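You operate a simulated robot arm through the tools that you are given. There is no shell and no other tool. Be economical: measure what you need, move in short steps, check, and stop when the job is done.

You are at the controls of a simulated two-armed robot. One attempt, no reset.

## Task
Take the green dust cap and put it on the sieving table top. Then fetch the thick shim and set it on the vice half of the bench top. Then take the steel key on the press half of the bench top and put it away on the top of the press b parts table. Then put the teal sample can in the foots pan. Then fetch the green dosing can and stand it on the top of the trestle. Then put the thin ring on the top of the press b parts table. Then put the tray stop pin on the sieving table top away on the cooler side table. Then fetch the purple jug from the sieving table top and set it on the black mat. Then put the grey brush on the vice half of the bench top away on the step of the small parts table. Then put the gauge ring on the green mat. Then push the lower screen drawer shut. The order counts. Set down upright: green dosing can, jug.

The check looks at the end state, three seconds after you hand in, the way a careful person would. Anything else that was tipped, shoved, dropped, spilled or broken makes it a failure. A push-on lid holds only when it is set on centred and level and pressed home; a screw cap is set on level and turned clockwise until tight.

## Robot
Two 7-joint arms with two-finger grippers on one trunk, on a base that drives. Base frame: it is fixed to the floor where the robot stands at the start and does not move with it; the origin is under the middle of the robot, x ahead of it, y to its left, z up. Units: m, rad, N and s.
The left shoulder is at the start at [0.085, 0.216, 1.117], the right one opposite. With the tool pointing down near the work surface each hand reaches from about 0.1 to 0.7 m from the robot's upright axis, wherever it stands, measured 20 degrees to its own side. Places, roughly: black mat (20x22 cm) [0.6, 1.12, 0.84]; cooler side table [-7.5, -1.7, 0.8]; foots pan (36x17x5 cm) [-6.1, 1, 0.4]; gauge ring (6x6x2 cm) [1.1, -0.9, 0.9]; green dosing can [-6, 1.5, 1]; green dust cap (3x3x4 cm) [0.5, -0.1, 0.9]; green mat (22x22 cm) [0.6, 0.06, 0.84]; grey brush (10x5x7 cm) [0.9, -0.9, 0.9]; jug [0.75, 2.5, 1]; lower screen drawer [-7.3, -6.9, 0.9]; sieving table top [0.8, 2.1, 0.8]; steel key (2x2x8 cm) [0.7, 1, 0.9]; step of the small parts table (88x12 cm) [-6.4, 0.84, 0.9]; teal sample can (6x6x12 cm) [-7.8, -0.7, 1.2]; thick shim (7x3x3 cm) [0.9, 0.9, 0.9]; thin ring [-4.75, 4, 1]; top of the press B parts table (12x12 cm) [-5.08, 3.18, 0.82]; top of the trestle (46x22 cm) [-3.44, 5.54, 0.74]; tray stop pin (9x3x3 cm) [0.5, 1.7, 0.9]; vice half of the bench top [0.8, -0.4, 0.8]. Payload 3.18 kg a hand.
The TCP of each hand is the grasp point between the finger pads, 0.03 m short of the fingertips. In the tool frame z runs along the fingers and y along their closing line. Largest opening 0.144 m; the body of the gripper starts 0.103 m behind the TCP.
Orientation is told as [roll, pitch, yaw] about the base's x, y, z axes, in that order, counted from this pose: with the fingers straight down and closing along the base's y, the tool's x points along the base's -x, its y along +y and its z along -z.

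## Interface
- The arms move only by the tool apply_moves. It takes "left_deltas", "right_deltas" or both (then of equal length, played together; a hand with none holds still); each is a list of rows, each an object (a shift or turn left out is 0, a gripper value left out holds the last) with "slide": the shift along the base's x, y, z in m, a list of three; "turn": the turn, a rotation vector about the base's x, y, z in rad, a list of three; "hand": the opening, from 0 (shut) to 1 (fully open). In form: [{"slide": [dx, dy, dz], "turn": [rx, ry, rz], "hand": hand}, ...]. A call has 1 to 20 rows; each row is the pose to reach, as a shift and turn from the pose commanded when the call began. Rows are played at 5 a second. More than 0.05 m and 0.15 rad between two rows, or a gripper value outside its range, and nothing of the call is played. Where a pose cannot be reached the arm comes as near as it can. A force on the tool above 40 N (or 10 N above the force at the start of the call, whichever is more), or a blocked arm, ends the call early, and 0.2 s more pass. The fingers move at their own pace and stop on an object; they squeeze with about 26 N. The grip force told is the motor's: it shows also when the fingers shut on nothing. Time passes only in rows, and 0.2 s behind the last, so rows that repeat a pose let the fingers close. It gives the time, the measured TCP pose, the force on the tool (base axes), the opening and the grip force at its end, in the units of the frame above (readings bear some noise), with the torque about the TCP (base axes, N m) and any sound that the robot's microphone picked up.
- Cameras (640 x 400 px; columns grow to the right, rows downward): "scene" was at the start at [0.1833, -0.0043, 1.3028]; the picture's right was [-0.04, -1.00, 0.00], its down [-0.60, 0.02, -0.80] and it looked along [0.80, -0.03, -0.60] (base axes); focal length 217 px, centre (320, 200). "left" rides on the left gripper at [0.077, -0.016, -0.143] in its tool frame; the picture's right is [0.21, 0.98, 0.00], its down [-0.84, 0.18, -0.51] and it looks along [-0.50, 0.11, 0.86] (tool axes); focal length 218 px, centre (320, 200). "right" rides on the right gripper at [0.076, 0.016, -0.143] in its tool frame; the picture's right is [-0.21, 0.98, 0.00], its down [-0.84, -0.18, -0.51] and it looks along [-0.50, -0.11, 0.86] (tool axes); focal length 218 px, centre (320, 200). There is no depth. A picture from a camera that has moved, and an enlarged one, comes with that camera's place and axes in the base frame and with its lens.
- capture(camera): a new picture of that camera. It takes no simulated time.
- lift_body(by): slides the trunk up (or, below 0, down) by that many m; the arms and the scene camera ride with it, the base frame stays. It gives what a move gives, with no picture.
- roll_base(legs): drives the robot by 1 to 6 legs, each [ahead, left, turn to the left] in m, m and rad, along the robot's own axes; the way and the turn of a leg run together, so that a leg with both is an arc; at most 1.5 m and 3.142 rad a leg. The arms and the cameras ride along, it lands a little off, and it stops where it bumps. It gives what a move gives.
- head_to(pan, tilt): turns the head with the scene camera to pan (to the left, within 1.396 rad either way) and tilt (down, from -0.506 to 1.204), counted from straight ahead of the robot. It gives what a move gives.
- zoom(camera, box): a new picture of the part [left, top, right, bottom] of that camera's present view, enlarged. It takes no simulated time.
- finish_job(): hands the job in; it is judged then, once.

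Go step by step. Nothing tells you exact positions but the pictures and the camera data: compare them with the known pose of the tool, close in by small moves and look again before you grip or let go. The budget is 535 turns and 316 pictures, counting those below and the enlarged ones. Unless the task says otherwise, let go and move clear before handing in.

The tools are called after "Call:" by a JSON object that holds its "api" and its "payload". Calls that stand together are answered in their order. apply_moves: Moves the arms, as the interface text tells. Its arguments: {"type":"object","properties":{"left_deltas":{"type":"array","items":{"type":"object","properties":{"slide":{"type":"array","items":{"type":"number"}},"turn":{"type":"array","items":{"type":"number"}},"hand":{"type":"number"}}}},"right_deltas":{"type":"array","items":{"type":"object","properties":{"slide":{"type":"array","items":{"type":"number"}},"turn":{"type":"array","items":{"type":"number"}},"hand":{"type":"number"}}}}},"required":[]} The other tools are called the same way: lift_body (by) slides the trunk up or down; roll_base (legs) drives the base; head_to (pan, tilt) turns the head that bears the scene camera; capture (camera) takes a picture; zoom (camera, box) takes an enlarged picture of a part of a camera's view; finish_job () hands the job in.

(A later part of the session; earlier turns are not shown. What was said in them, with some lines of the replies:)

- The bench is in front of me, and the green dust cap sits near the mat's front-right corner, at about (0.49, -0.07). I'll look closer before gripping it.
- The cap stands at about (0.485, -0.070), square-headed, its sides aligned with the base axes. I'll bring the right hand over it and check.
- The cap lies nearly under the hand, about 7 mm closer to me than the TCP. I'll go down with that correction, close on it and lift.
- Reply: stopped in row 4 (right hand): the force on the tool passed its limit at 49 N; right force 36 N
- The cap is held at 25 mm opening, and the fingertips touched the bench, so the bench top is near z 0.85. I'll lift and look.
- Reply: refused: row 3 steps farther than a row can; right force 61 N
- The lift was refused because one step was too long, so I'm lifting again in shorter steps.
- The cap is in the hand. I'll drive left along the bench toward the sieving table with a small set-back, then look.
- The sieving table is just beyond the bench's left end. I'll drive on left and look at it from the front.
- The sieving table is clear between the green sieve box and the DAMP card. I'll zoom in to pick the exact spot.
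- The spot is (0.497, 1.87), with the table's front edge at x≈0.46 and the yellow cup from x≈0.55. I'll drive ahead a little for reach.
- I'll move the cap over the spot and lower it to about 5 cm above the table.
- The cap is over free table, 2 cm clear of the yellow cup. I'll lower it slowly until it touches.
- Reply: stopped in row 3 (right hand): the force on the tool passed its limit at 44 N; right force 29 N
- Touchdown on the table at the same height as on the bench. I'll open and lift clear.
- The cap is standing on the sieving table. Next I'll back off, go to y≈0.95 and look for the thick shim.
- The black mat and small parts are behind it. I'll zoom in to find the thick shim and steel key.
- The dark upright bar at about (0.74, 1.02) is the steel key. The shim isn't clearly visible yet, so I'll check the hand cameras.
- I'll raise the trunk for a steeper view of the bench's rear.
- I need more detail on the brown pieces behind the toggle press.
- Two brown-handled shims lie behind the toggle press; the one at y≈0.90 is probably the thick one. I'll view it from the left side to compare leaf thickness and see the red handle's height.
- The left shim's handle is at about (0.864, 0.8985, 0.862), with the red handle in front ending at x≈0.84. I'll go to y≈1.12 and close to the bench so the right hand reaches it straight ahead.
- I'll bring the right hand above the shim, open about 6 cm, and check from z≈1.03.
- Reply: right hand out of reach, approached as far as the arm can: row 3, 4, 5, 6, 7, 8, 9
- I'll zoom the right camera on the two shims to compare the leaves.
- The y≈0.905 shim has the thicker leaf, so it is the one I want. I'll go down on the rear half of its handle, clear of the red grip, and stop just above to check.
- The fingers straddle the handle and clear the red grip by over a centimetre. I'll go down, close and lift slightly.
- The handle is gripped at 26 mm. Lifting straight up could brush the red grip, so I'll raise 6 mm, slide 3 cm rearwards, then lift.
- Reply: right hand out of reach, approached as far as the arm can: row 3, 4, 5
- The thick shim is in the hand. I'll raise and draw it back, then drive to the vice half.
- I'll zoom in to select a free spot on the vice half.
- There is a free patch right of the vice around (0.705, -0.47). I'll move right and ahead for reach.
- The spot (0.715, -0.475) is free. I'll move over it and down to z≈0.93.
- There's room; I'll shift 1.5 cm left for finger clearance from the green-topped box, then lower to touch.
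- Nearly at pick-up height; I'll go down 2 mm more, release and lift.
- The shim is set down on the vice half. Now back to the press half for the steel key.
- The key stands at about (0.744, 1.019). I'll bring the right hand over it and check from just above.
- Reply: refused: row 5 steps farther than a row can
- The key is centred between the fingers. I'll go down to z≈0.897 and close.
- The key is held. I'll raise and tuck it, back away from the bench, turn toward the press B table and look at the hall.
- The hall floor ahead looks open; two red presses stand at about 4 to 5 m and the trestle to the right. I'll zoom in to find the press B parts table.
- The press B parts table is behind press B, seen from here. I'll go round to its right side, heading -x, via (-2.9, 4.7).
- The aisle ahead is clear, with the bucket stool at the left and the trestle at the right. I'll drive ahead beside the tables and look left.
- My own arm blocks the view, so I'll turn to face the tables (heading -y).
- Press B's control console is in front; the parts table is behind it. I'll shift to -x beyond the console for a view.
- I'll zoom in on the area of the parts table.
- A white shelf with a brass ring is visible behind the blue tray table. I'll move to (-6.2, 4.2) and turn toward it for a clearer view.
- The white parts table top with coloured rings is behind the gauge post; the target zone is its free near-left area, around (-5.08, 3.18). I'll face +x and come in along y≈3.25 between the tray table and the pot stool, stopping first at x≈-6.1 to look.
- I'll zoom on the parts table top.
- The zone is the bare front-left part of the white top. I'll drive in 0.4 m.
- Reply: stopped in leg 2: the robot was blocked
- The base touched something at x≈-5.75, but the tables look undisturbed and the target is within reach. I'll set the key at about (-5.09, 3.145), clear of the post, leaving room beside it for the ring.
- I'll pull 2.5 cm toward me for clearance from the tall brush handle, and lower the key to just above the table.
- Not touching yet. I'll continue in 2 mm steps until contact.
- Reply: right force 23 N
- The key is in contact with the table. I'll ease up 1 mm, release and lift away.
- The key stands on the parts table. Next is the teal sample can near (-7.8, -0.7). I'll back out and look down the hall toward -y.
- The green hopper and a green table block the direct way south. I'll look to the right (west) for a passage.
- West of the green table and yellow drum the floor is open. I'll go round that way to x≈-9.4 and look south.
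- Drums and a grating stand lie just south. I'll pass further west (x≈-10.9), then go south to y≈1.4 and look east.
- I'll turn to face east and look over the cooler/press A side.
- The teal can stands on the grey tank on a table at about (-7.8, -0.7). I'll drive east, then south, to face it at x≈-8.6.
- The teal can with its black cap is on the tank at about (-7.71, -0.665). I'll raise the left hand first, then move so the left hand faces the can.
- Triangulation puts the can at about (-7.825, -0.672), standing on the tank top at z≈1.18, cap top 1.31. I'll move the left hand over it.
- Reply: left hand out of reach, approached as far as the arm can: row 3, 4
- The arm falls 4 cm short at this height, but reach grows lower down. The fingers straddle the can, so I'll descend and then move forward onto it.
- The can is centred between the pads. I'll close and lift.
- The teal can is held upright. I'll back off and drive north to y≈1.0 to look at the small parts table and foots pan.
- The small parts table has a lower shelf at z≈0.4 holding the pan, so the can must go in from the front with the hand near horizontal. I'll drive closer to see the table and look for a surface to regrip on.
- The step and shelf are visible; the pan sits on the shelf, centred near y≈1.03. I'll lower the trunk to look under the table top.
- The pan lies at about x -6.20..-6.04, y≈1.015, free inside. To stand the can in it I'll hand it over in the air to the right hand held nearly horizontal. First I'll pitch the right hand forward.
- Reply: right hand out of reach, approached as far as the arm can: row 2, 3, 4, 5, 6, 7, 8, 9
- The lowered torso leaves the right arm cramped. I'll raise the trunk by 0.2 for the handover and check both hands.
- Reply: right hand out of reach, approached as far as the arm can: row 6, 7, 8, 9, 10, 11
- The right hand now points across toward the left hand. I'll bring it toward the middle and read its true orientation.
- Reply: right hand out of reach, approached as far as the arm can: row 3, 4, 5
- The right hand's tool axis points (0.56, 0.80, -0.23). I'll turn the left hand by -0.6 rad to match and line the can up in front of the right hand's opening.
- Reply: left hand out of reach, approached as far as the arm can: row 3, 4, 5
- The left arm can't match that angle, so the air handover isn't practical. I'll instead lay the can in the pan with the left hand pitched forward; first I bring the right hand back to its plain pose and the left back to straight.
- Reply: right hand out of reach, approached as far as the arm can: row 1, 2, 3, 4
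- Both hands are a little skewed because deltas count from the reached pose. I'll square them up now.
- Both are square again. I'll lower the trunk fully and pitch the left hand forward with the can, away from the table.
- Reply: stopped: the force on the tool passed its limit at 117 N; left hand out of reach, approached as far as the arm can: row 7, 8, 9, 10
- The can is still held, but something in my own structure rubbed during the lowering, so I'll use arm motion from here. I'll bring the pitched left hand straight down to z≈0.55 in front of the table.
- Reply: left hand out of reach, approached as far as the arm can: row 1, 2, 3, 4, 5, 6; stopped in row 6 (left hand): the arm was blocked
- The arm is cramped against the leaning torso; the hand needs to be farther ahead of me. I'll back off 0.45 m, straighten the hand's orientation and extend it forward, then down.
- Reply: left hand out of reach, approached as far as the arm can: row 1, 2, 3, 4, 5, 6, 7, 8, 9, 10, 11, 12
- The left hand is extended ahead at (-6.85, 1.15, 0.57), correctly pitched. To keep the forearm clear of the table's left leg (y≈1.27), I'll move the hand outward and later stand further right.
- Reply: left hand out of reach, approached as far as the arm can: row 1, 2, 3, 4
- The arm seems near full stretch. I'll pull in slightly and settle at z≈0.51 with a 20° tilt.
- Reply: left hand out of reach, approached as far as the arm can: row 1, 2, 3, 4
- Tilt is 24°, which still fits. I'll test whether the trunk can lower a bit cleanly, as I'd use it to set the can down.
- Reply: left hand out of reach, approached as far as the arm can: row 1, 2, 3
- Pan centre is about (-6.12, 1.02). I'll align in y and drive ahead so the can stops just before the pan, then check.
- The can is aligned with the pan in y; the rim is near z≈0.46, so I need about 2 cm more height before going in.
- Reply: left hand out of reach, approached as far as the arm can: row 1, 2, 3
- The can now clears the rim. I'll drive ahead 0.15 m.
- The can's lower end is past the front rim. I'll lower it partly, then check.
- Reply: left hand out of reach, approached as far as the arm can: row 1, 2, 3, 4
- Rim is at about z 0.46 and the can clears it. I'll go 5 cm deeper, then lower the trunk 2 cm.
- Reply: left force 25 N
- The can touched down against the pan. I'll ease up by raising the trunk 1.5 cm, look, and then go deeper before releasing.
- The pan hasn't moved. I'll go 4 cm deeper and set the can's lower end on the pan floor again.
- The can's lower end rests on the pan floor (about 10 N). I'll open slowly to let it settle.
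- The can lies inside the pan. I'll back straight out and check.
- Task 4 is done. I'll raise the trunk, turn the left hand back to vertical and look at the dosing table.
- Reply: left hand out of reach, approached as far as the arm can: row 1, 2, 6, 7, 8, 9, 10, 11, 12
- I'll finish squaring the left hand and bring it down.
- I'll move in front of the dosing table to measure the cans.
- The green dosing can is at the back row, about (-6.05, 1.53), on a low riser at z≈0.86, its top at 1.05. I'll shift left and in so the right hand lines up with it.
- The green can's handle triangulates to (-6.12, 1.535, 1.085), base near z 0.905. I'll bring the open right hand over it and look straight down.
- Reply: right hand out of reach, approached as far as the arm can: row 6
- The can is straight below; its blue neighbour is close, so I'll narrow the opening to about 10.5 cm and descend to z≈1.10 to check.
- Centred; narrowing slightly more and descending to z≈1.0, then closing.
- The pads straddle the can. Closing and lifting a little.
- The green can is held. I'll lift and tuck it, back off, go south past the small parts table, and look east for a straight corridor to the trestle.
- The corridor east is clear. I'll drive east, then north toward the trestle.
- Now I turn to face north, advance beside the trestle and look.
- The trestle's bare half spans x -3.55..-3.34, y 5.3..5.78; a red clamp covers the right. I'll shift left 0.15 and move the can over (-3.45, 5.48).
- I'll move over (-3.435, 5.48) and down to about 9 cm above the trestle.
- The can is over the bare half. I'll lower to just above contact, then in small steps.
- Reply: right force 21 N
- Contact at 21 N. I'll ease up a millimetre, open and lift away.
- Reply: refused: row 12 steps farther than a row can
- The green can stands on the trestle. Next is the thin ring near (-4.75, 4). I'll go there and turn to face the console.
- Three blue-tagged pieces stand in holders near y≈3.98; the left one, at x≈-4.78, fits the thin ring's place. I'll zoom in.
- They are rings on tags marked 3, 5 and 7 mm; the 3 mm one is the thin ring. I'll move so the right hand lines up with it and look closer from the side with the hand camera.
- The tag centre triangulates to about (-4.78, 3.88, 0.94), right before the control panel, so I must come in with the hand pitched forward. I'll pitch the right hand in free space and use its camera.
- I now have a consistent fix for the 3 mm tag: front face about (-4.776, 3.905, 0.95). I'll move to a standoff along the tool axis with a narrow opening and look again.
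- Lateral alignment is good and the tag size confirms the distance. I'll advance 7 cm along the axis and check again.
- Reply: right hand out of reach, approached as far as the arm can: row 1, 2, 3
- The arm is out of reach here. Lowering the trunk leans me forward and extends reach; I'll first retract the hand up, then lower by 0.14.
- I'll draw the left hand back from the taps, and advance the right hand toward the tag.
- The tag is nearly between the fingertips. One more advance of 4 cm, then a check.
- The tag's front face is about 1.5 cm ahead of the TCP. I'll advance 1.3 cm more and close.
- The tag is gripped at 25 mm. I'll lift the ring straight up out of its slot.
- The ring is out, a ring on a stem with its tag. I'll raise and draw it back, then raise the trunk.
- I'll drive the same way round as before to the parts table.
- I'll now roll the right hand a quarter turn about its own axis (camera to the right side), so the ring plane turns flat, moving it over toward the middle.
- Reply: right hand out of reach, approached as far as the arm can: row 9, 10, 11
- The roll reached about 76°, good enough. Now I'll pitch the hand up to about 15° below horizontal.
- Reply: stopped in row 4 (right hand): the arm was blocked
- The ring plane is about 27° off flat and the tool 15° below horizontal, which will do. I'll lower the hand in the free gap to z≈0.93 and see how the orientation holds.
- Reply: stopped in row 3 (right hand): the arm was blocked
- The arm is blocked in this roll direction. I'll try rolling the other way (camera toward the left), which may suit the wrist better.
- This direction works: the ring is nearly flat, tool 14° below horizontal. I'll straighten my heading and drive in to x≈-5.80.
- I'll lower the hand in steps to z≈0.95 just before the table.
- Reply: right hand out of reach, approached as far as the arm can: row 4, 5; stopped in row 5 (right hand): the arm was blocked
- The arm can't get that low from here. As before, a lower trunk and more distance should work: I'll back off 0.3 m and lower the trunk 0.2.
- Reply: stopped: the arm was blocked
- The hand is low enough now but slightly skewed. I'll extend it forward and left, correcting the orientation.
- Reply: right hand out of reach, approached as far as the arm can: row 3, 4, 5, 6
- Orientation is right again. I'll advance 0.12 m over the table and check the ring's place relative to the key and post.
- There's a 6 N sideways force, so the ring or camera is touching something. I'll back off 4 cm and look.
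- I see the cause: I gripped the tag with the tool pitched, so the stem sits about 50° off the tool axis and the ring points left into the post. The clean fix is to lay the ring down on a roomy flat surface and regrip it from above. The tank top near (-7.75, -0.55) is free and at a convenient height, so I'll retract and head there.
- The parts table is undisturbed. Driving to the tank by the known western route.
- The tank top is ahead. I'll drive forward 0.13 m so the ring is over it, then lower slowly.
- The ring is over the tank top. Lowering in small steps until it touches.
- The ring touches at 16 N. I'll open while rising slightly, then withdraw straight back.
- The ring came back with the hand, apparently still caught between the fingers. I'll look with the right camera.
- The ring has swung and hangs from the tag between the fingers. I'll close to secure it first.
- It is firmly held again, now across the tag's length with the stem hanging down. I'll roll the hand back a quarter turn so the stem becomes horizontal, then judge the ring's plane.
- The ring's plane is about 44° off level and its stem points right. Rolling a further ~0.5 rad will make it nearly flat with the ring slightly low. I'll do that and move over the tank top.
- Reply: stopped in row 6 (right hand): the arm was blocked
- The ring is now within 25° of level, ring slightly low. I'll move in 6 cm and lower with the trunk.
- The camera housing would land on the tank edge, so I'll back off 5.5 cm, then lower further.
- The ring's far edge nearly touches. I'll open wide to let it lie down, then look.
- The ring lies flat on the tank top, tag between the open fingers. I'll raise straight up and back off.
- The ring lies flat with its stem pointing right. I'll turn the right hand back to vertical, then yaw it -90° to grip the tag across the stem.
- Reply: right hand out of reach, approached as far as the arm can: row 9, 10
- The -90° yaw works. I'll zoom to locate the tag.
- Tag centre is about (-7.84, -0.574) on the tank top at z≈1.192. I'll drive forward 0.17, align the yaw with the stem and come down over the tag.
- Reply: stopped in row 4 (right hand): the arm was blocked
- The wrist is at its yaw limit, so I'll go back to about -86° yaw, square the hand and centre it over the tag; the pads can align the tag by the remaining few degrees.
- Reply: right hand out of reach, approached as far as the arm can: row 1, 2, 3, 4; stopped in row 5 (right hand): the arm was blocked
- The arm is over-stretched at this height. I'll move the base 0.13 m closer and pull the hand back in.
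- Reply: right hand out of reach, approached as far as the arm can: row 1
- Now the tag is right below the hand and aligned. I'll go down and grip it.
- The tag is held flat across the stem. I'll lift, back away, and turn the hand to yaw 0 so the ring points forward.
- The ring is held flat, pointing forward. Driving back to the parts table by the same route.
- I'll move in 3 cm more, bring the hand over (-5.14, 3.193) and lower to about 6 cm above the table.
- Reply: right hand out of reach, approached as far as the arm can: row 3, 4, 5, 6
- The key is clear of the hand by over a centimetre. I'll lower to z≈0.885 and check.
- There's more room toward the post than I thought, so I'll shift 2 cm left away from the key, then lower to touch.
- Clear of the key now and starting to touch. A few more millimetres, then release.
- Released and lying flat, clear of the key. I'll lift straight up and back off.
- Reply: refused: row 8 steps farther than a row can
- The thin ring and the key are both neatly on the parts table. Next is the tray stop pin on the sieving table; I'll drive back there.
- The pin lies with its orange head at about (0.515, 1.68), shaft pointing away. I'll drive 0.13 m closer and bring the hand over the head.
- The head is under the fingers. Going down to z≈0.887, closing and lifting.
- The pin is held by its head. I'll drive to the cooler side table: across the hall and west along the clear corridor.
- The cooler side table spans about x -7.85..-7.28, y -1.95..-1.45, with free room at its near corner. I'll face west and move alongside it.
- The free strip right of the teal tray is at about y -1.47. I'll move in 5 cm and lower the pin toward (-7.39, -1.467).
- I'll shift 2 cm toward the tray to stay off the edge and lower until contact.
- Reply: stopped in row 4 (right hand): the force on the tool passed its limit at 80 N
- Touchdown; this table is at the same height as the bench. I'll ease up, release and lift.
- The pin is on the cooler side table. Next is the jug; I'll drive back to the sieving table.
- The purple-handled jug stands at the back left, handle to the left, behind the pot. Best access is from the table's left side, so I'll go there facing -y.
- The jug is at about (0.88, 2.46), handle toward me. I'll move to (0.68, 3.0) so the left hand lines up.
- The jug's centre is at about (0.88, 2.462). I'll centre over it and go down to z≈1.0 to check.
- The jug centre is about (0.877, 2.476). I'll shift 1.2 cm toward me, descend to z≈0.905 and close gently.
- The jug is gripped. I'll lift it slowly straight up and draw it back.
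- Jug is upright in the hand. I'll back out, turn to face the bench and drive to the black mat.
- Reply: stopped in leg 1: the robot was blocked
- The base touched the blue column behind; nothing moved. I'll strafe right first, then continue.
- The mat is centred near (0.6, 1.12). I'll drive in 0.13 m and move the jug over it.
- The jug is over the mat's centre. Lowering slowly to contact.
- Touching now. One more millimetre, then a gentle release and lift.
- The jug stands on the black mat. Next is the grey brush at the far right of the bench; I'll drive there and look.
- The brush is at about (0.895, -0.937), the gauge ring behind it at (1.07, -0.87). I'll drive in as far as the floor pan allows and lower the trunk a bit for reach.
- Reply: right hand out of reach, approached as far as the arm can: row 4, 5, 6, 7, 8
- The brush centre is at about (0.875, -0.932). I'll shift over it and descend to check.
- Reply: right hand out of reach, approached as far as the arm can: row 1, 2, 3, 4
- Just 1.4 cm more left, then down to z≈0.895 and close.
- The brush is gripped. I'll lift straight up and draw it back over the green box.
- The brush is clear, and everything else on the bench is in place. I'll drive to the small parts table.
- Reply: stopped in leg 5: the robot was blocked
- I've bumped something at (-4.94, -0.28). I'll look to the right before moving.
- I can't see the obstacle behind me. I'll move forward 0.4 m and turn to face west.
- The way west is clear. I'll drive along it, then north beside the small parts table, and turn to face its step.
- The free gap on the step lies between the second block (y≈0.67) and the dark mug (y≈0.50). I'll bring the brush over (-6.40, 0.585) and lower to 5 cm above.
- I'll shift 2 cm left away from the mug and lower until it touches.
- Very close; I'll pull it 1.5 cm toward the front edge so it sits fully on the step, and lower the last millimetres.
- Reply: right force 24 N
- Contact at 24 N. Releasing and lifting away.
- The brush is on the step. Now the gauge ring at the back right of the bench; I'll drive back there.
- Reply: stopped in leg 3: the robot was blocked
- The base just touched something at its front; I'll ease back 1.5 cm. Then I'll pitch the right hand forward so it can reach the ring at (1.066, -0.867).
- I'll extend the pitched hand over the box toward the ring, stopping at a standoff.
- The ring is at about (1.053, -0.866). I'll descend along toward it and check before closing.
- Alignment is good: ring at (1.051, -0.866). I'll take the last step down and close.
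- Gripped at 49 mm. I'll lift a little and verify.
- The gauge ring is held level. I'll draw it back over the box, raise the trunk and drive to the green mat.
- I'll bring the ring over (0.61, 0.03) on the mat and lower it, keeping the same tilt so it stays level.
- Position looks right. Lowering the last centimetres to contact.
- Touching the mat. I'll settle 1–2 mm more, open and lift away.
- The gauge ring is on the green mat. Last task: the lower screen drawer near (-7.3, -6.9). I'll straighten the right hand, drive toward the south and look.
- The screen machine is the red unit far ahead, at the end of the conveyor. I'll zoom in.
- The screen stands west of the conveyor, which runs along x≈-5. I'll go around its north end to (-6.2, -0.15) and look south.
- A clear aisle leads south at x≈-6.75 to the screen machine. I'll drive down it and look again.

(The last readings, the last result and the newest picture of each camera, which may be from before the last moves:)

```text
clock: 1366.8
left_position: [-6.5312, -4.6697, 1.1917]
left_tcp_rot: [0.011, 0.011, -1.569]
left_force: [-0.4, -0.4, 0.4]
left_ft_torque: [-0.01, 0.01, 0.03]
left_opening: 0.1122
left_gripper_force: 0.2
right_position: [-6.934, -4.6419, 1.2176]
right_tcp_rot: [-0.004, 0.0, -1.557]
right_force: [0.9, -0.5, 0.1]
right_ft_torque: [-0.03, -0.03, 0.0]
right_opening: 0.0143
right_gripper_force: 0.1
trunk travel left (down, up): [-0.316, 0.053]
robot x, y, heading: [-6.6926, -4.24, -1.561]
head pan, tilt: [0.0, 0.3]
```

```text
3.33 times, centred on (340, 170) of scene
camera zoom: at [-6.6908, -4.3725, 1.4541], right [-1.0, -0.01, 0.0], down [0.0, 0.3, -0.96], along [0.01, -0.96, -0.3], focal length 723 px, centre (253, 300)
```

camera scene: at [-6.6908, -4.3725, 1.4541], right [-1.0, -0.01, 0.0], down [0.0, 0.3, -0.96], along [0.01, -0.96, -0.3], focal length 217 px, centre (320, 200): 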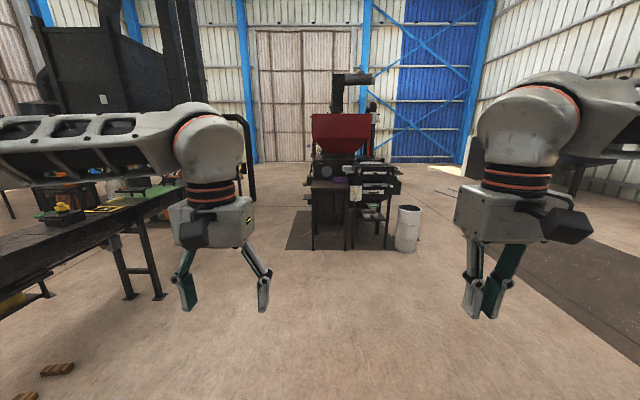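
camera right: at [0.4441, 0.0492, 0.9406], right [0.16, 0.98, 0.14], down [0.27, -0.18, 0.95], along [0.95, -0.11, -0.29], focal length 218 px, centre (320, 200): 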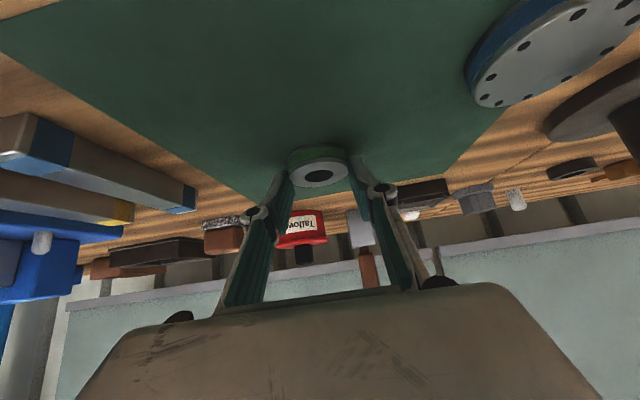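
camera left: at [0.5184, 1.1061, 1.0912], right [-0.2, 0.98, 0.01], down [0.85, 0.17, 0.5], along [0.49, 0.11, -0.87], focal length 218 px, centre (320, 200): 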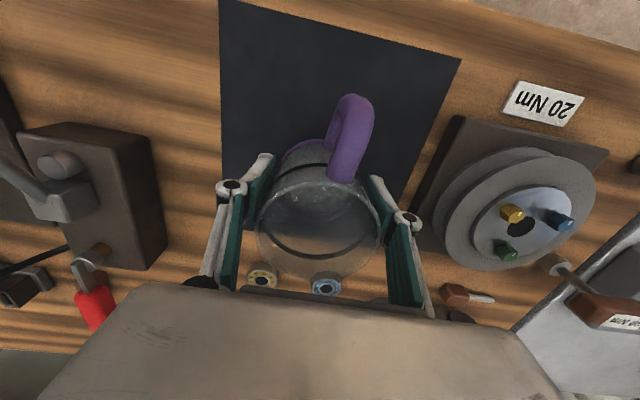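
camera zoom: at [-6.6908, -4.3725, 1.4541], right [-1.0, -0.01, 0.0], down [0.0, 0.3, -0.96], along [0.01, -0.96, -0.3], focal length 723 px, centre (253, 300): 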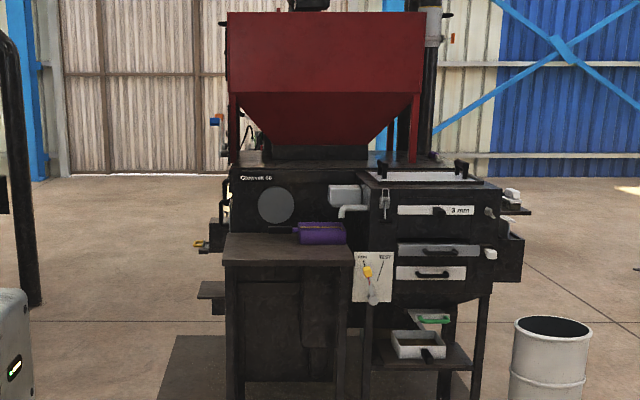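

The screen has two drawers at its right front; the lower one appears pulled out. I'll move closer, lined up for the right hand.

Call:
{"api": "roll_base", "payload": {"legs": [[0, -0.3, -0.01], [1.25, 0, 0]]}}

Call:
{"api": "head_to", "payload": {"pan": -0.15, "tilt": 0.5}}

Call:
{"api": "capture", "payload": {"camera": "scene"}}

Call:
{"api": "zoom", "payload": {"camera": "scene", "box": [260, 120, 420, 240]}}

```text
clock: 1375.8
left_position: [-6.8541, -5.8942, 1.1916]
left_tcp_rot: [0.013, 0.01, -1.595]
left_force: [-0.6, -0.6, 0.0]
left_ft_torque: [0.02, 0.01, 0.0]
left_opening: 0.1125
left_gripper_force: 0.0
right_position: [-7.2547, -5.8557, 1.2177]
right_tcp_rot: [-0.004, 0.001, -1.583]
right_force: [0.5, -0.2, -0.4]
right_ft_torque: [0.0, -0.03, 0.01]
right_opening: 0.0144
right_gripper_force: 0.1
trunk travel left (down, up): [-0.316, 0.053]
robot x, y, heading: [-7.0069, -5.4593, -1.588]
head pan, tilt: [0.0, 0.3]
```

```text
clock: 1376.5
left_position: [-6.8547, -5.8938, 1.1909]
left_tcp_rot: [0.012, 0.008, -1.593]
left_force: [-0.3, 0.2, 1.2]
left_ft_torque: [-0.01, -0.05, 0.0]
left_opening: 0.1124
left_gripper_force: 0.1
right_position: [-7.2547, -5.8554, 1.2174]
right_tcp_rot: [-0.002, 0.0, -1.581]
right_force: [-0.1, -0.5, -0.8]
right_ft_torque: [-0.01, 0.0, 0.01]
right_opening: 0.0144
right_gripper_force: 0.1
trunk travel left (down, up): [-0.316, 0.053]
robot x, y, heading: [-7.0077, -5.4575, -1.582]
head pan, tilt: [-0.15, 0.499]
```

```text
52 pictures are left
camera scene: at [-7.0195, -5.589, 1.4357], right [-0.99, 0.17, 0.0], down [0.08, 0.47, -0.88], along [-0.14, -0.87, -0.48], focal length 217 px, centre (320, 200)
```

scene: 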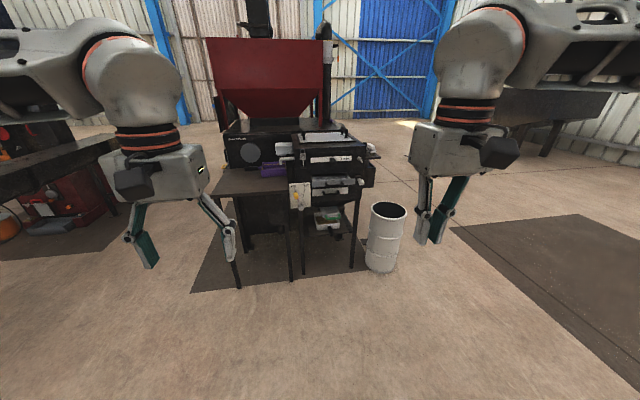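

```text
3.33 times, centred on (340, 180) of scene
camera zoom: at [-7.0195, -5.589, 1.4357], right [-0.99, 0.17, 0.0], down [0.08, 0.47, -0.88], along [-0.14, -0.87, -0.48], focal length 723 px, centre (253, 267)
```

zoom: 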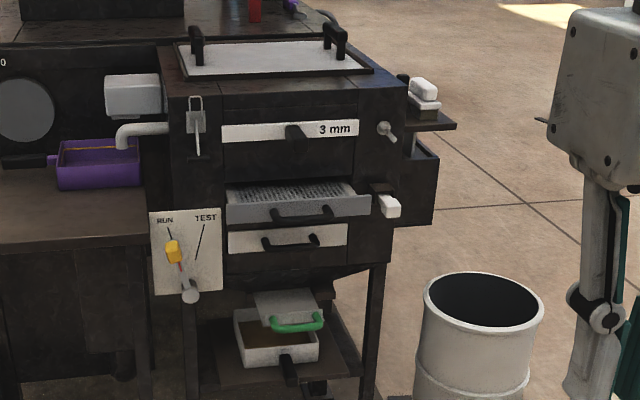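

It's clear now: the "3 mm" upper screen is shut, the screen drawer below it (mesh visible) is pulled out, front at about (-7.295, -6.77, 0.90), and the bottom pan is shut. I'll pitch the closed right hand forward and drive nearer.

Call:
{"api": "apply_moves", "payload": {"right_deltas": [{"turn": [-0.13, 0, 0], "hand": 0}, {"turn": [-0.26, 0, 0], "slide": [0, 0.01, 0]}, {"turn": [-0.39, 0, 0], "slide": [0, 0.01, 0]}, {"turn": [-0.52, 0, 0], "slide": [0, 0.01, 0]}, {"turn": [-0.65, 0, 0], "slide": [0, 0.0, 0]}, {"turn": [-0.78, 0, 0], "slide": [0, -0.01, 0]}, {"turn": [-0.9, 0, 0], "slide": [0, -0.02, -0.01]}, {"turn": [-1.0, 0, 0], "slide": [0, -0.03, -0.02]}]}}

Call:
{"api": "roll_base", "payload": {"legs": [[0, -0.07, 0.011], [0.5, 0, 0]]}}

Call:
{"api": "capture", "payload": {"camera": "scene"}}

```text
clock: 1378.3
left_position: [-6.8529, -5.8952, 1.1911]
left_tcp_rot: [0.013, 0.01, -1.596]
left_force: [0.6, 0.5, 0.7]
left_ft_torque: [0.02, -0.01, -0.01]
left_opening: 0.1124
left_gripper_force: 0.0
right_position: [-7.2427, -5.9532, 1.2348]
right_tcp_rot: [0.015, -0.998, -1.592]
right_force: [-0.2, -0.6, -0.4]
right_ft_torque: [-0.01, 0.02, 0.0]
right_opening: 0.0
right_gripper_force: 26.5
right hand out of reach, approached as far as the arm can: row 5, 6, 7, 8
trunk travel left (down, up): [-0.316, 0.053]
robot x, y, heading: [-7.0061, -5.4551, -1.589]
head pan, tilt: [-0.15, 0.499]
```

```text
clock: 1382.1
left_position: [-6.9196, -6.3894, 1.1922]
left_tcp_rot: [0.013, 0.011, -1.579]
left_force: [0.3, -0.4, -0.4]
left_ft_torque: [0.05, 0.0, 0.0]
left_opening: 0.1125
left_gripper_force: 0.1
right_position: [-7.307, -6.453, 1.235]
right_tcp_rot: [0.013, -0.996, -1.576]
right_force: [-0.2, 0.7, -0.2]
right_ft_torque: [0.02, 0.01, 0.0]
right_opening: 0.0
right_gripper_force: 26.4
trunk travel left (down, up): [-0.316, 0.053]
robot x, y, heading: [-7.0751, -5.9557, -1.568]
head pan, tilt: [-0.15, 0.499]
```

```text
50 pictures are left
camera scene: at [-7.0895, -6.0867, 1.4356], right [-0.99, 0.15, 0.0], down [0.07, 0.47, -0.88], along [-0.13, -0.87, -0.48], focal length 217 px, centre (320, 200)
```

scene: 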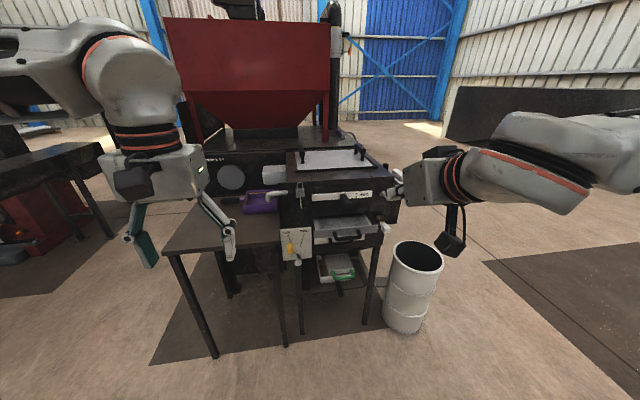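

Call:
{"api": "zoom", "payload": {"camera": "scene", "box": [260, 140, 420, 260]}}

Call:
{"api": "capture", "payload": {"camera": "right"}}

```text
3.33 times, centred on (340, 200) of scene
camera zoom: at [-7.0895, -6.0867, 1.4356], right [-0.99, 0.15, 0.0], down [0.07, 0.47, -0.88], along [-0.13, -0.87, -0.48], focal length 723 px, centre (253, 200)
```

zoom: 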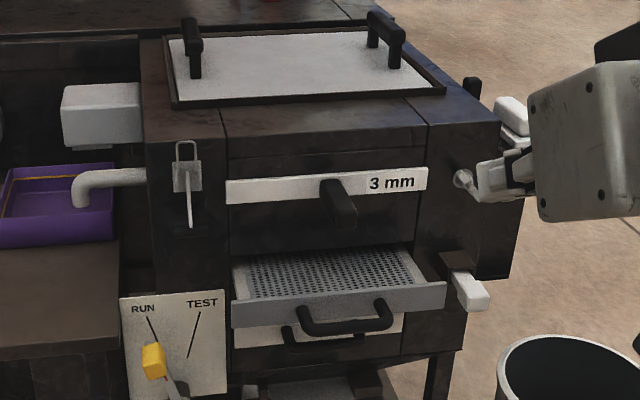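

```text
48 pictures are left
camera right: at [-7.2924, -6.2903, 1.248], right [0.98, -0.11, 0.18], down [-0.19, -0.03, 0.98], along [-0.1, -0.99, -0.05], focal length 218 px, centre (320, 200)
```

right: 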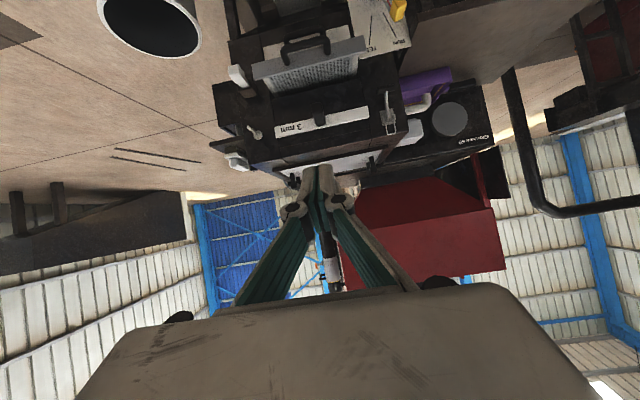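

The open drawer's face is at about (-7.305, -6.78, 0.89). I'll lower the closed hand to that height well in front of it.

Call:
{"api": "apply_moves", "payload": {"right_deltas": [{"slide": [0, 0, -0.045]}, {"slide": [0, 0, -0.09]}, {"slide": [0, 0, -0.135]}, {"slide": [0, 0, -0.18]}, {"slide": [0, 0, -0.225]}, {"slide": [0, 0, -0.27]}, {"slide": [0, 0, -0.31]}, {"slide": [0, 0, -0.328]}]}}

Call:
{"api": "capture", "payload": {"camera": "scene"}}

```text
clock: 1384.1
left_position: [-6.9189, -6.391, 1.1907]
left_tcp_rot: [0.011, 0.01, -1.58]
left_force: [0.9, -0.7, -0.9]
left_ft_torque: [-0.01, -0.03, -0.03]
left_opening: 0.1125
left_gripper_force: 0.1
right_position: [-7.2271, -6.4378, 1.0286]
right_tcp_rot: [0.11, -0.985, -1.752]
right_force: [-1.1, -0.8, -0.2]
right_ft_torque: [0.04, -0.01, 0.0]
right_opening: 0.0
right_gripper_force: 25.9
right hand out of reach, approached as far as the arm can: row 1, 2, 3, 4, 5, 6, 7, 8
trunk travel left (down, up): [-0.316, 0.053]
robot x, y, heading: [-7.08, -5.9551, -1.578]
head pan, tilt: [-0.15, 0.499]
stopped in row 8 (right hand): the arm was blocked; the commanded pose is now the measured one
```

```text
47 pictures are left
camera scene: at [-7.0896, -6.0864, 1.4356], right [-0.99, 0.15, 0.0], down [0.07, 0.47, -0.88], along [-0.13, -0.87, -0.48], focal length 217 px, centre (320, 200)
```

scene: 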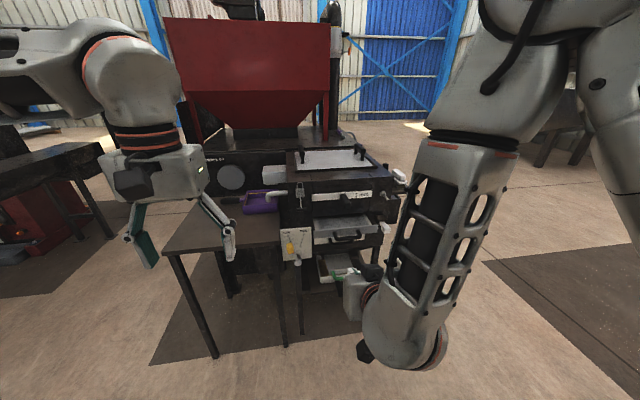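

The arm needs more extension for that height. I'll move the hand forward and down together, correcting the yaw.

Call:
{"api": "apply_moves", "payload": {"right_deltas": [{"slide": [-0.015, -0.035, -0.01], "turn": [0, 0, 0.04]}, {"slide": [-0.03, -0.07, -0.025], "turn": [0, 0, 0.08]}, {"slide": [-0.045, -0.105, -0.04], "turn": [0, 0, 0.12]}, {"slide": [-0.06, -0.14, -0.06], "turn": [0, 0, 0.16]}, {"slide": [-0.07, -0.17, -0.08], "turn": [0, 0, 0.175]}, {"slide": [-0.078, -0.19, -0.1], "turn": [0, 0, 0.175]}, {"slide": [-0.078, -0.205, -0.12], "turn": [0, 0, 0.175]}]}}

Call:
{"api": "capture", "payload": {"camera": "scene"}}

Call:
{"api": "capture", "payload": {"camera": "right"}}

```text
clock: 1385.7
left_position: [-6.9242, -6.3898, 1.1921]
left_tcp_rot: [0.014, 0.008, -1.582]
left_force: [-1.5, -0.2, -0.1]
left_ft_torque: [0.0, -0.08, 0.0]
left_opening: 0.1124
left_gripper_force: 0.1
right_position: [-7.2774, -6.6246, 1.0169]
right_tcp_rot: [0.134, -0.919, -1.58]
right_force: [-0.5, 0.0, -0.3]
right_ft_torque: [-0.03, -0.08, 0.07]
right_opening: 0.0
right_gripper_force: 25.8
right hand out of reach, approached as far as the arm can: row 1, 2, 3, 4, 5, 6, 7
trunk travel left (down, up): [-0.316, 0.053]
robot x, y, heading: [-7.0727, -5.9533, -1.573]
head pan, tilt: [-0.15, 0.499]
```

```text
46 pictures are left
camera scene: at [-7.0941, -6.0865, 1.4355], right [-0.99, 0.15, 0.0], down [0.08, 0.47, -0.88], along [-0.13, -0.87, -0.48], focal length 217 px, centre (320, 200)
```

scene: 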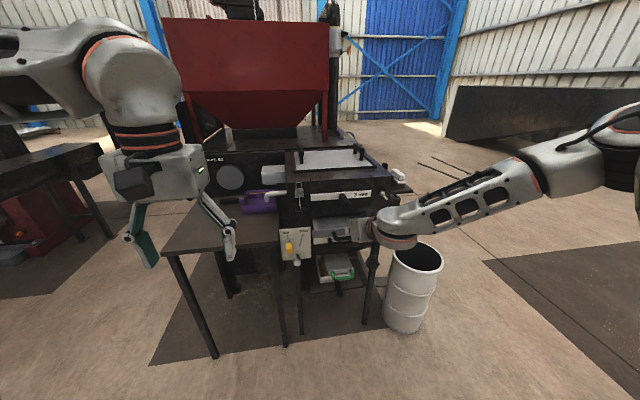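

```text
45 pictures are left
camera right: at [-7.2803, -6.4644, 1.0424], right [0.97, -0.03, 0.25], down [-0.25, -0.13, 0.96], along [0.0, -0.99, -0.13], focal length 218 px, centre (320, 200)
```

right: 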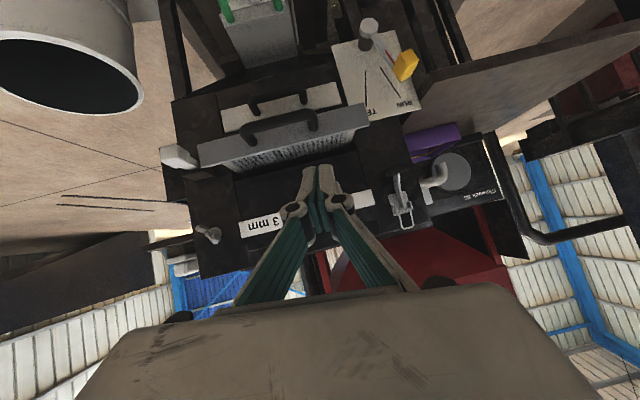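

Good. Now I'll lower the trunk 0.12 m to bring the hand to the drawer's height.

Call:
{"api": "lift_body", "payload": {"by": -0.12}}

Call:
{"api": "apply_moves", "payload": {"right_deltas": [{"slide": [-0.015, 0, 0], "turn": [0, 0, 0]}, {"slide": [-0.03, 0, 0]}]}}

Call:
{"api": "capture", "payload": {"camera": "right"}}

Call:
{"api": "zoom", "payload": {"camera": "scene", "box": [260, 130, 440, 260]}}

```text
clock: 1387.2
left_position: [-6.92, -6.3872, 1.0729]
left_tcp_rot: [0.012, 0.006, -1.58]
left_force: [-0.8, 0.6, 0.6]
left_ft_torque: [-0.01, 0.01, -0.02]
left_opening: 0.1123
left_gripper_force: 0.0
right_position: [-7.2704, -6.616, 0.8182]
right_tcp_rot: [0.129, -0.784, -1.573]
right_force: [-0.3, 0.0, 0.6]
right_ft_torque: [0.01, 0.0, 0.01]
right_opening: 0.0
right_gripper_force: 26.7
trunk travel left (down, up): [-0.196, 0.173]
robot x, y, heading: [-7.0717, -5.9538, -1.575]
head pan, tilt: [-0.15, 0.499]
```

```text
clock: 1387.8
left_position: [-6.9202, -6.3888, 1.0711]
left_tcp_rot: [0.012, 0.01, -1.578]
left_force: [0.7, -0.6, 0.0]
left_ft_torque: [-0.01, -0.02, 0.0]
left_opening: 0.1124
left_gripper_force: 0.0
right_position: [-7.2999, -6.6146, 0.8179]
right_tcp_rot: [0.13, -0.782, -1.575]
right_force: [0.6, -0.1, 0.2]
right_ft_torque: [0.0, 0.01, 0.02]
right_opening: 0.0
right_gripper_force: 25.9
trunk travel left (down, up): [-0.196, 0.173]
robot x, y, heading: [-7.0764, -5.9531, -1.572]
head pan, tilt: [-0.15, 0.499]
```

```text
44 pictures are left
camera right: at [-7.3027, -6.4598, 0.8653], right [0.97, -0.06, 0.24], down [-0.24, -0.26, 0.93], along [0.0, -0.96, -0.27], focal length 218 px, centre (320, 200)
```

right: 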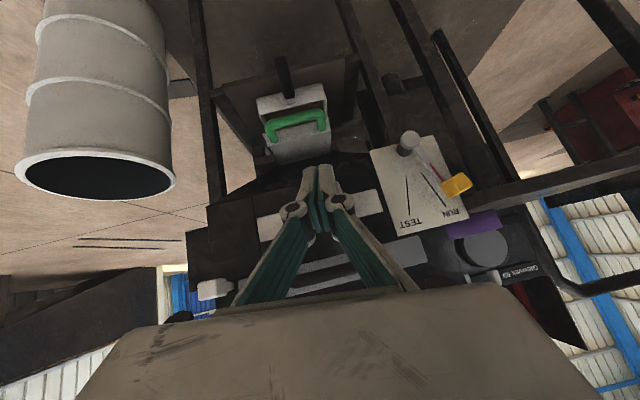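

```text
3.08 times, centred on (350, 195) of scene
camera zoom: at [-7.09, -6.1437, 1.3117], right [-0.99, 0.15, 0.0], down [0.07, 0.47, -0.88], along [-0.13, -0.87, -0.48], focal length 667 px, centre (228, 215)
```

zoom: 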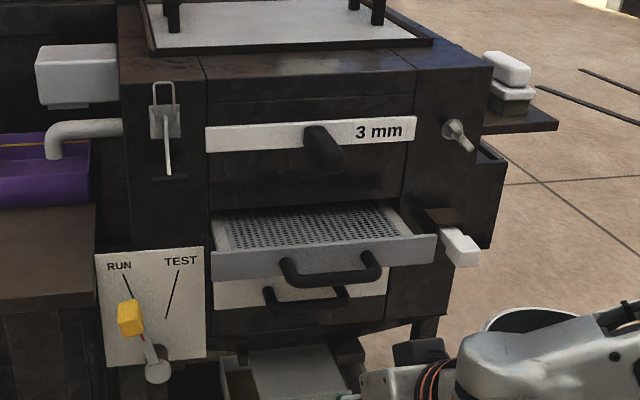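

The hand dropped a bit low; I'll raise it 9 cm to the drawer's level and flatten the tilt slightly.

Call:
{"api": "apply_moves", "payload": {"right_deltas": [{"slide": [-0.002, 0, 0.025], "turn": [-0.05, 0, 0]}, {"slide": [-0.003, 0, 0.05], "turn": [-0.1, 0, 0]}, {"slide": [-0.005, 0, 0.075], "turn": [-0.15, 0, 0]}, {"slide": [-0.005, 0, 0.092], "turn": [-0.2, 0, 0]}]}}

Call:
{"api": "capture", "payload": {"camera": "right"}}

Call:
{"api": "zoom", "payload": {"camera": "scene", "box": [260, 130, 440, 260]}}

```text
clock: 1388.8
left_position: [-6.917, -6.3881, 1.0733]
left_tcp_rot: [0.009, 0.005, -1.581]
left_force: [0.2, 0.2, -0.3]
left_ft_torque: [-0.06, 0.11, 0.01]
left_opening: 0.1121
left_gripper_force: 0.1
right_position: [-7.3187, -6.6185, 0.9479]
right_tcp_rot: [0.122, -0.962, -1.569]
right_force: [1.2, 0.5, 0.8]
right_ft_torque: [0.03, 0.07, -0.13]
right_opening: 0.0001
right_gripper_force: 26.1
right hand out of reach, approached as far as the arm can: row 1, 2, 3, 4
trunk travel left (down, up): [-0.196, 0.173]
robot x, y, heading: [-7.077, -5.9555, -1.571]
head pan, tilt: [-0.15, 0.499]
```

```text
42 pictures are left
camera right: at [-7.3209, -6.4568, 0.9679], right [0.97, -0.02, 0.24], down [-0.24, -0.09, 0.97], along [0.0, -1.0, -0.09], focal length 218 px, centre (320, 200)
```

right: 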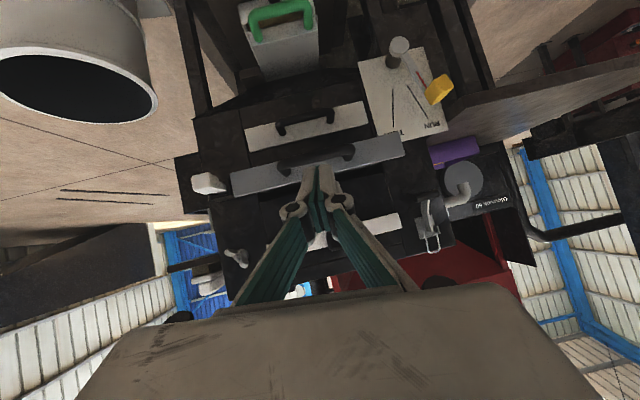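

```text
3.08 times, centred on (350, 195) of scene
camera zoom: at [-7.0859, -6.1414, 1.3124], right [-0.99, 0.15, 0.0], down [0.07, 0.47, -0.88], along [-0.13, -0.87, -0.48], focal length 667 px, centre (228, 215)
```

zoom: 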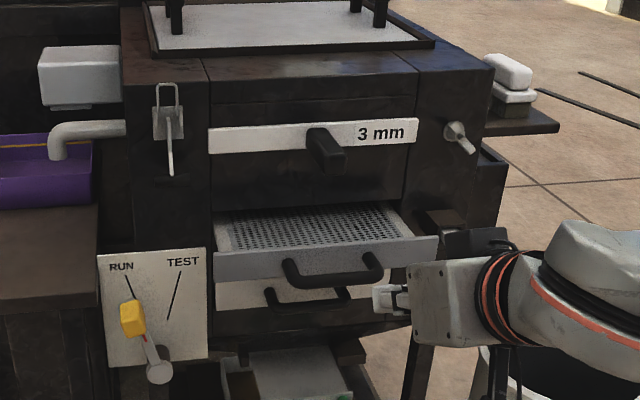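

The fingertips are about 4.5 cm too high for the face; I'll lower that much.

Call:
{"api": "apply_moves", "payload": {"right_deltas": [{"slide": [0.005, 0, -0.015]}, {"slide": [0.01, 0, -0.03]}, {"slide": [0.012, 0, -0.045]}, {"slide": [0.012, 0, -0.045]}]}}

Call:
{"api": "capture", "payload": {"camera": "right"}}

```text
clock: 1389.8
left_position: [-6.9201, -6.3882, 1.0715]
left_tcp_rot: [0.012, 0.008, -1.58]
left_force: [0.9, 0.6, -0.5]
left_ft_torque: [0.02, -0.02, -0.01]
left_opening: 0.1123
left_gripper_force: 0.0
right_position: [-7.3224, -6.6212, 0.9473]
right_tcp_rot: [0.129, -0.96, -1.574]
right_force: [-1.1, 0.2, 0.5]
right_ft_torque: [-0.02, 0.01, 0.02]
right_opening: 0.0
right_gripper_force: 26.2
right hand out of reach, approached as far as the arm can: row 1, 2, 3, 4
trunk travel left (down, up): [-0.196, 0.173]
robot x, y, heading: [-7.0785, -5.952, -1.567]
head pan, tilt: [-0.15, 0.499]
```

```text
40 pictures are left
camera right: at [-7.324, -6.4587, 0.9654], right [0.97, -0.02, 0.24], down [-0.24, -0.09, 0.97], along [0.0, -1.0, -0.09], focal length 218 px, centre (320, 200)
```

right: 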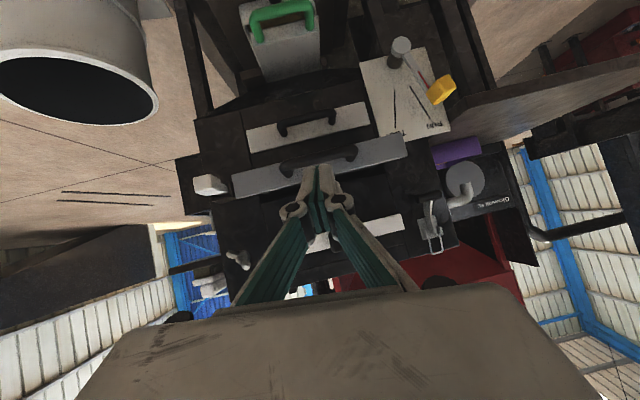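

Call:
{"api": "lift_body", "payload": {"by": -0.025}}

```text
clock: 1390.5
left_position: [-6.9188, -6.3877, 1.0491]
left_tcp_rot: [0.012, 0.007, -1.581]
left_force: [-0.8, 0.0, -0.1]
left_ft_torque: [-0.07, 0.0, 0.03]
left_opening: 0.1124
left_gripper_force: 0.0
right_position: [-7.3214, -6.6196, 0.8803]
right_tcp_rot: [0.129, -0.893, -1.574]
right_force: [-0.1, 0.8, 0.5]
right_ft_torque: [0.04, 0.01, -0.06]
right_opening: 0.0
right_gripper_force: 26.2
trunk travel left (down, up): [-0.171, 0.198]
robot x, y, heading: [-7.0738, -5.9527, -1.574]
head pan, tilt: [-0.15, 0.499]
```

Call:
{"api": "lift_body", "payload": {"by": 0.01}}

Call:
{"api": "capture", "payload": {"camera": "right"}}

```text
clock: 1391.1
left_position: [-6.9199, -6.39, 1.055]
left_tcp_rot: [0.013, 0.012, -1.58]
left_force: [-0.3, -0.2, -0.2]
left_ft_torque: [0.1, -0.02, -0.02]
left_opening: 0.112
left_gripper_force: 0.1
right_position: [-7.3217, -6.6227, 0.8886]
right_tcp_rot: [0.13, -0.885, -1.574]
right_force: [-0.4, -1.0, -0.4]
right_ft_torque: [-0.01, -0.01, 0.01]
right_opening: 0.0001
right_gripper_force: 25.7
trunk travel left (down, up): [-0.181, 0.188]
robot x, y, heading: [-7.0746, -5.9525, -1.573]
head pan, tilt: [-0.15, 0.499]
```

```text
39 pictures are left
camera right: at [-7.3239, -6.4624, 0.9191], right [0.97, -0.04, 0.24], down [-0.24, -0.16, 0.96], along [0.0, -0.99, -0.16], focal length 218 px, centre (320, 200)
```

right: 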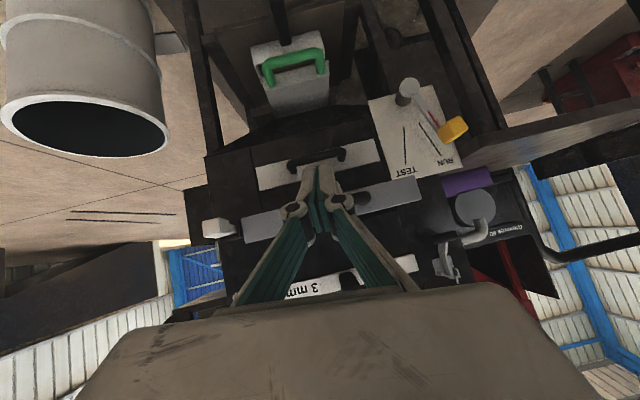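

The fingertips are level with the drawer's face. I'll push forward with the arm in small steps.

Call:
{"api": "apply_moves", "payload": {"right_deltas": [{"slide": [0.002, -0.03, 0.01]}, {"slide": [0.004, -0.06, 0.012]}, {"slide": [0.006, -0.09, 0.012]}, {"slide": [0.008, -0.11, 0.012]}]}}

Call:
{"api": "capture", "payload": {"camera": "right"}}

Call:
{"api": "zoom", "payload": {"camera": "scene", "box": [260, 130, 440, 260]}}

```text
clock: 1392.1
left_position: [-6.9197, -6.3885, 1.0574]
left_tcp_rot: [0.012, 0.009, -1.58]
left_force: [-0.5, 0.0, 0.1]
left_ft_torque: [-0.01, -0.01, 0.01]
left_opening: 0.1123
left_gripper_force: 0.1
right_position: [-7.3124, -6.7304, 0.9022]
right_tcp_rot: [0.129, -0.888, -1.575]
right_force: [-0.9, 0.7, 0.9]
right_ft_torque: [0.02, 0.04, -0.02]
right_opening: 0.0002
right_gripper_force: 26.6
trunk travel left (down, up): [-0.181, 0.188]
robot x, y, heading: [-7.079, -5.951, -1.57]
head pan, tilt: [-0.15, 0.499]
```

```text
38 pictures are left
camera right: at [-7.3148, -6.5715, 0.9329], right [0.97, -0.04, 0.24], down [-0.24, -0.16, 0.96], along [0.0, -0.99, -0.16], focal length 218 px, centre (320, 200)
```

right: 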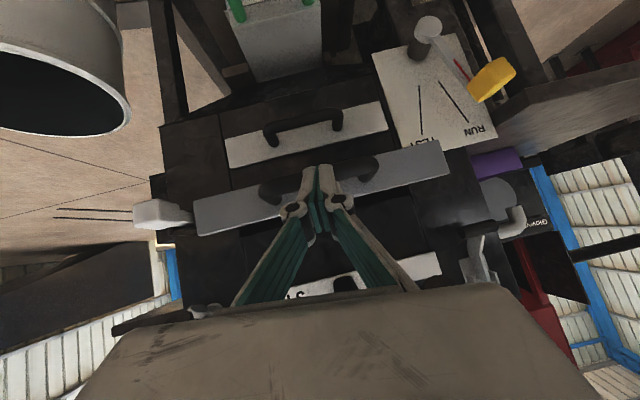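

```text
3.08 times, centred on (350, 195) of scene
camera zoom: at [-7.0899, -6.1568, 1.2956], right [-0.99, 0.15, 0.0], down [0.07, 0.47, -0.88], along [-0.13, -0.87, -0.48], focal length 667 px, centre (228, 215)
```

zoom: 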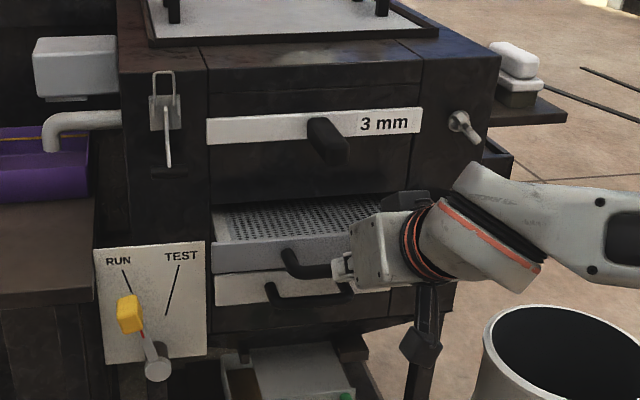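

The tips are at the drawer's handle. I'll keep pushing straight in, 2 cm per row.

Call:
{"api": "apply_moves", "payload": {"right_deltas": [{"slide": [0, -0.015, 0]}, {"slide": [0, -0.03, 0]}, {"slide": [0, -0.045, 0]}, {"slide": [0, -0.06, 0]}, {"slide": [0, -0.075, 0]}, {"slide": [0, -0.09, 0]}]}}

Call:
{"api": "zoom", "payload": {"camera": "scene", "box": [260, 130, 440, 260]}}

```text
clock: 1393.5
left_position: [-6.9206, -6.3837, 1.0582]
left_tcp_rot: [0.012, 0.004, -1.581]
left_force: [0.1, -0.1, -0.9]
left_ft_torque: [0.0, -0.03, -0.01]
left_opening: 0.1125
left_gripper_force: 0.0
right_position: [-7.3142, -6.816, 0.9033]
right_tcp_rot: [0.133, -0.887, -1.579]
right_force: [-2.4, 39.6, 10.0]
right_ft_torque: [0.44, 0.08, -0.22]
right_opening: 0.0
right_gripper_force: 25.8
trunk travel left (down, up): [-0.181, 0.188]
robot x, y, heading: [-7.0764, -5.955, -1.574]
head pan, tilt: [-0.15, 0.499]
```

```text
3.08 times, centred on (350, 195) of scene
camera zoom: at [-7.0901, -6.1519, 1.2965], right [-0.99, 0.15, 0.0], down [0.07, 0.47, -0.88], along [-0.13, -0.87, -0.48], focal length 667 px, centre (228, 215)
```

zoom: 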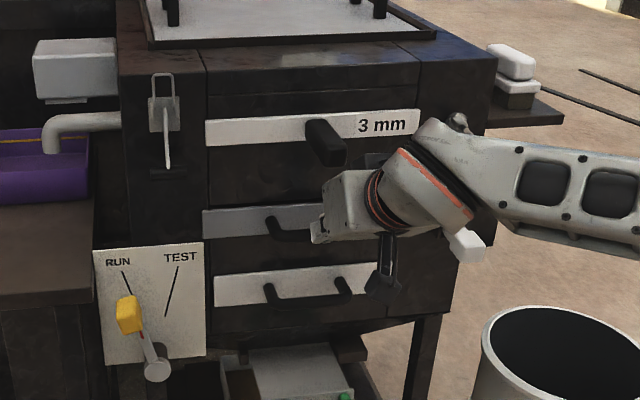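

The drawer is in, with 40 N at its stop. I'll back the hand off and inspect.

Call:
{"api": "apply_moves", "payload": {"right_deltas": [{"slide": [0, 0.03, 0]}, {"slide": [0, 0.07, 0]}, {"slide": [0, 0.11, 0.005]}, {"slide": [0, 0.15, 0.01]}, {"slide": [0, 0.19, 0.02]}]}}

Call:
{"api": "roll_base", "payload": {"legs": [[-0.4, 0, 0]]}}

Call:
{"api": "zoom", "payload": {"camera": "scene", "box": [240, 110, 420, 240]}}

```text
clock: 1394.7
left_position: [-6.9204, -6.3874, 1.0578]
left_tcp_rot: [0.013, 0.009, -1.579]
left_force: [0.2, -1.6, 0.2]
left_ft_torque: [-0.04, 0.01, 0.02]
left_opening: 0.1124
left_gripper_force: 0.0
right_position: [-7.3153, -6.6322, 0.9215]
right_tcp_rot: [0.127, -0.891, -1.576]
right_force: [0.2, 0.3, -0.6]
right_ft_torque: [0.0, 0.0, 0.04]
right_opening: 0.0
right_gripper_force: 25.5
trunk travel left (down, up): [-0.181, 0.188]
robot x, y, heading: [-7.0765, -5.9542, -1.573]
head pan, tilt: [-0.15, 0.499]
```

```text
clock: 1397.2
left_position: [-6.9197, -5.9932, 1.057]
left_tcp_rot: [0.011, 0.009, -1.579]
left_force: [-0.5, 0.8, 0.3]
left_ft_torque: [-0.03, 0.0, -0.03]
left_opening: 0.1124
left_gripper_force: 0.0
right_position: [-7.3133, -6.2385, 0.9213]
right_tcp_rot: [0.128, -0.888, -1.575]
right_force: [0.6, -0.1, -0.1]
right_ft_torque: [0.0, -0.01, 0.02]
right_opening: 0.0
right_gripper_force: 26.4
trunk travel left (down, up): [-0.181, 0.188]
robot x, y, heading: [-7.0738, -5.5592, -1.574]
head pan, tilt: [-0.15, 0.499]
```

```text
3.08 times, centred on (330, 175) of scene
camera zoom: at [-7.089, -5.7615, 1.2955], right [-0.99, 0.15, 0.0], down [0.07, 0.47, -0.88], along [-0.13, -0.87, -0.48], focal length 667 px, centre (289, 277)
```

zoom: 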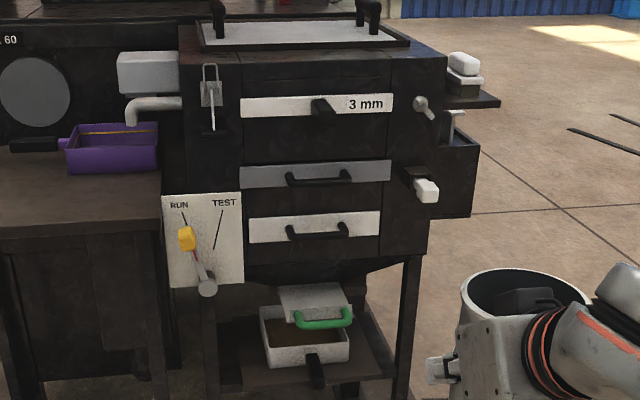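

The lower screen drawer is shut flush, both hands are clear, and every placement was checked after release. Handing in.

Call:
{"api": "finish_job", "payload": {}}

```text
The job is handed in.
```

I finished all eleven tasks in the order you gave and handed the job in. The green dosing can and the jug are standing upright. The teal sample can is lying on its side in the foots pan.

- **Base bumps:** the base touched something four times: near the press B parts table, at the blue column by the sieving table, at the north end of the conveyor and under the bench. Nothing looked moved in the pictures I took afterwards. I never saw what I hit at the conveyor end.
- **Thin ring:** I had to lay it on the tank top partway through to get a better grip. It is now lying flat on the parts table next to the steel key.
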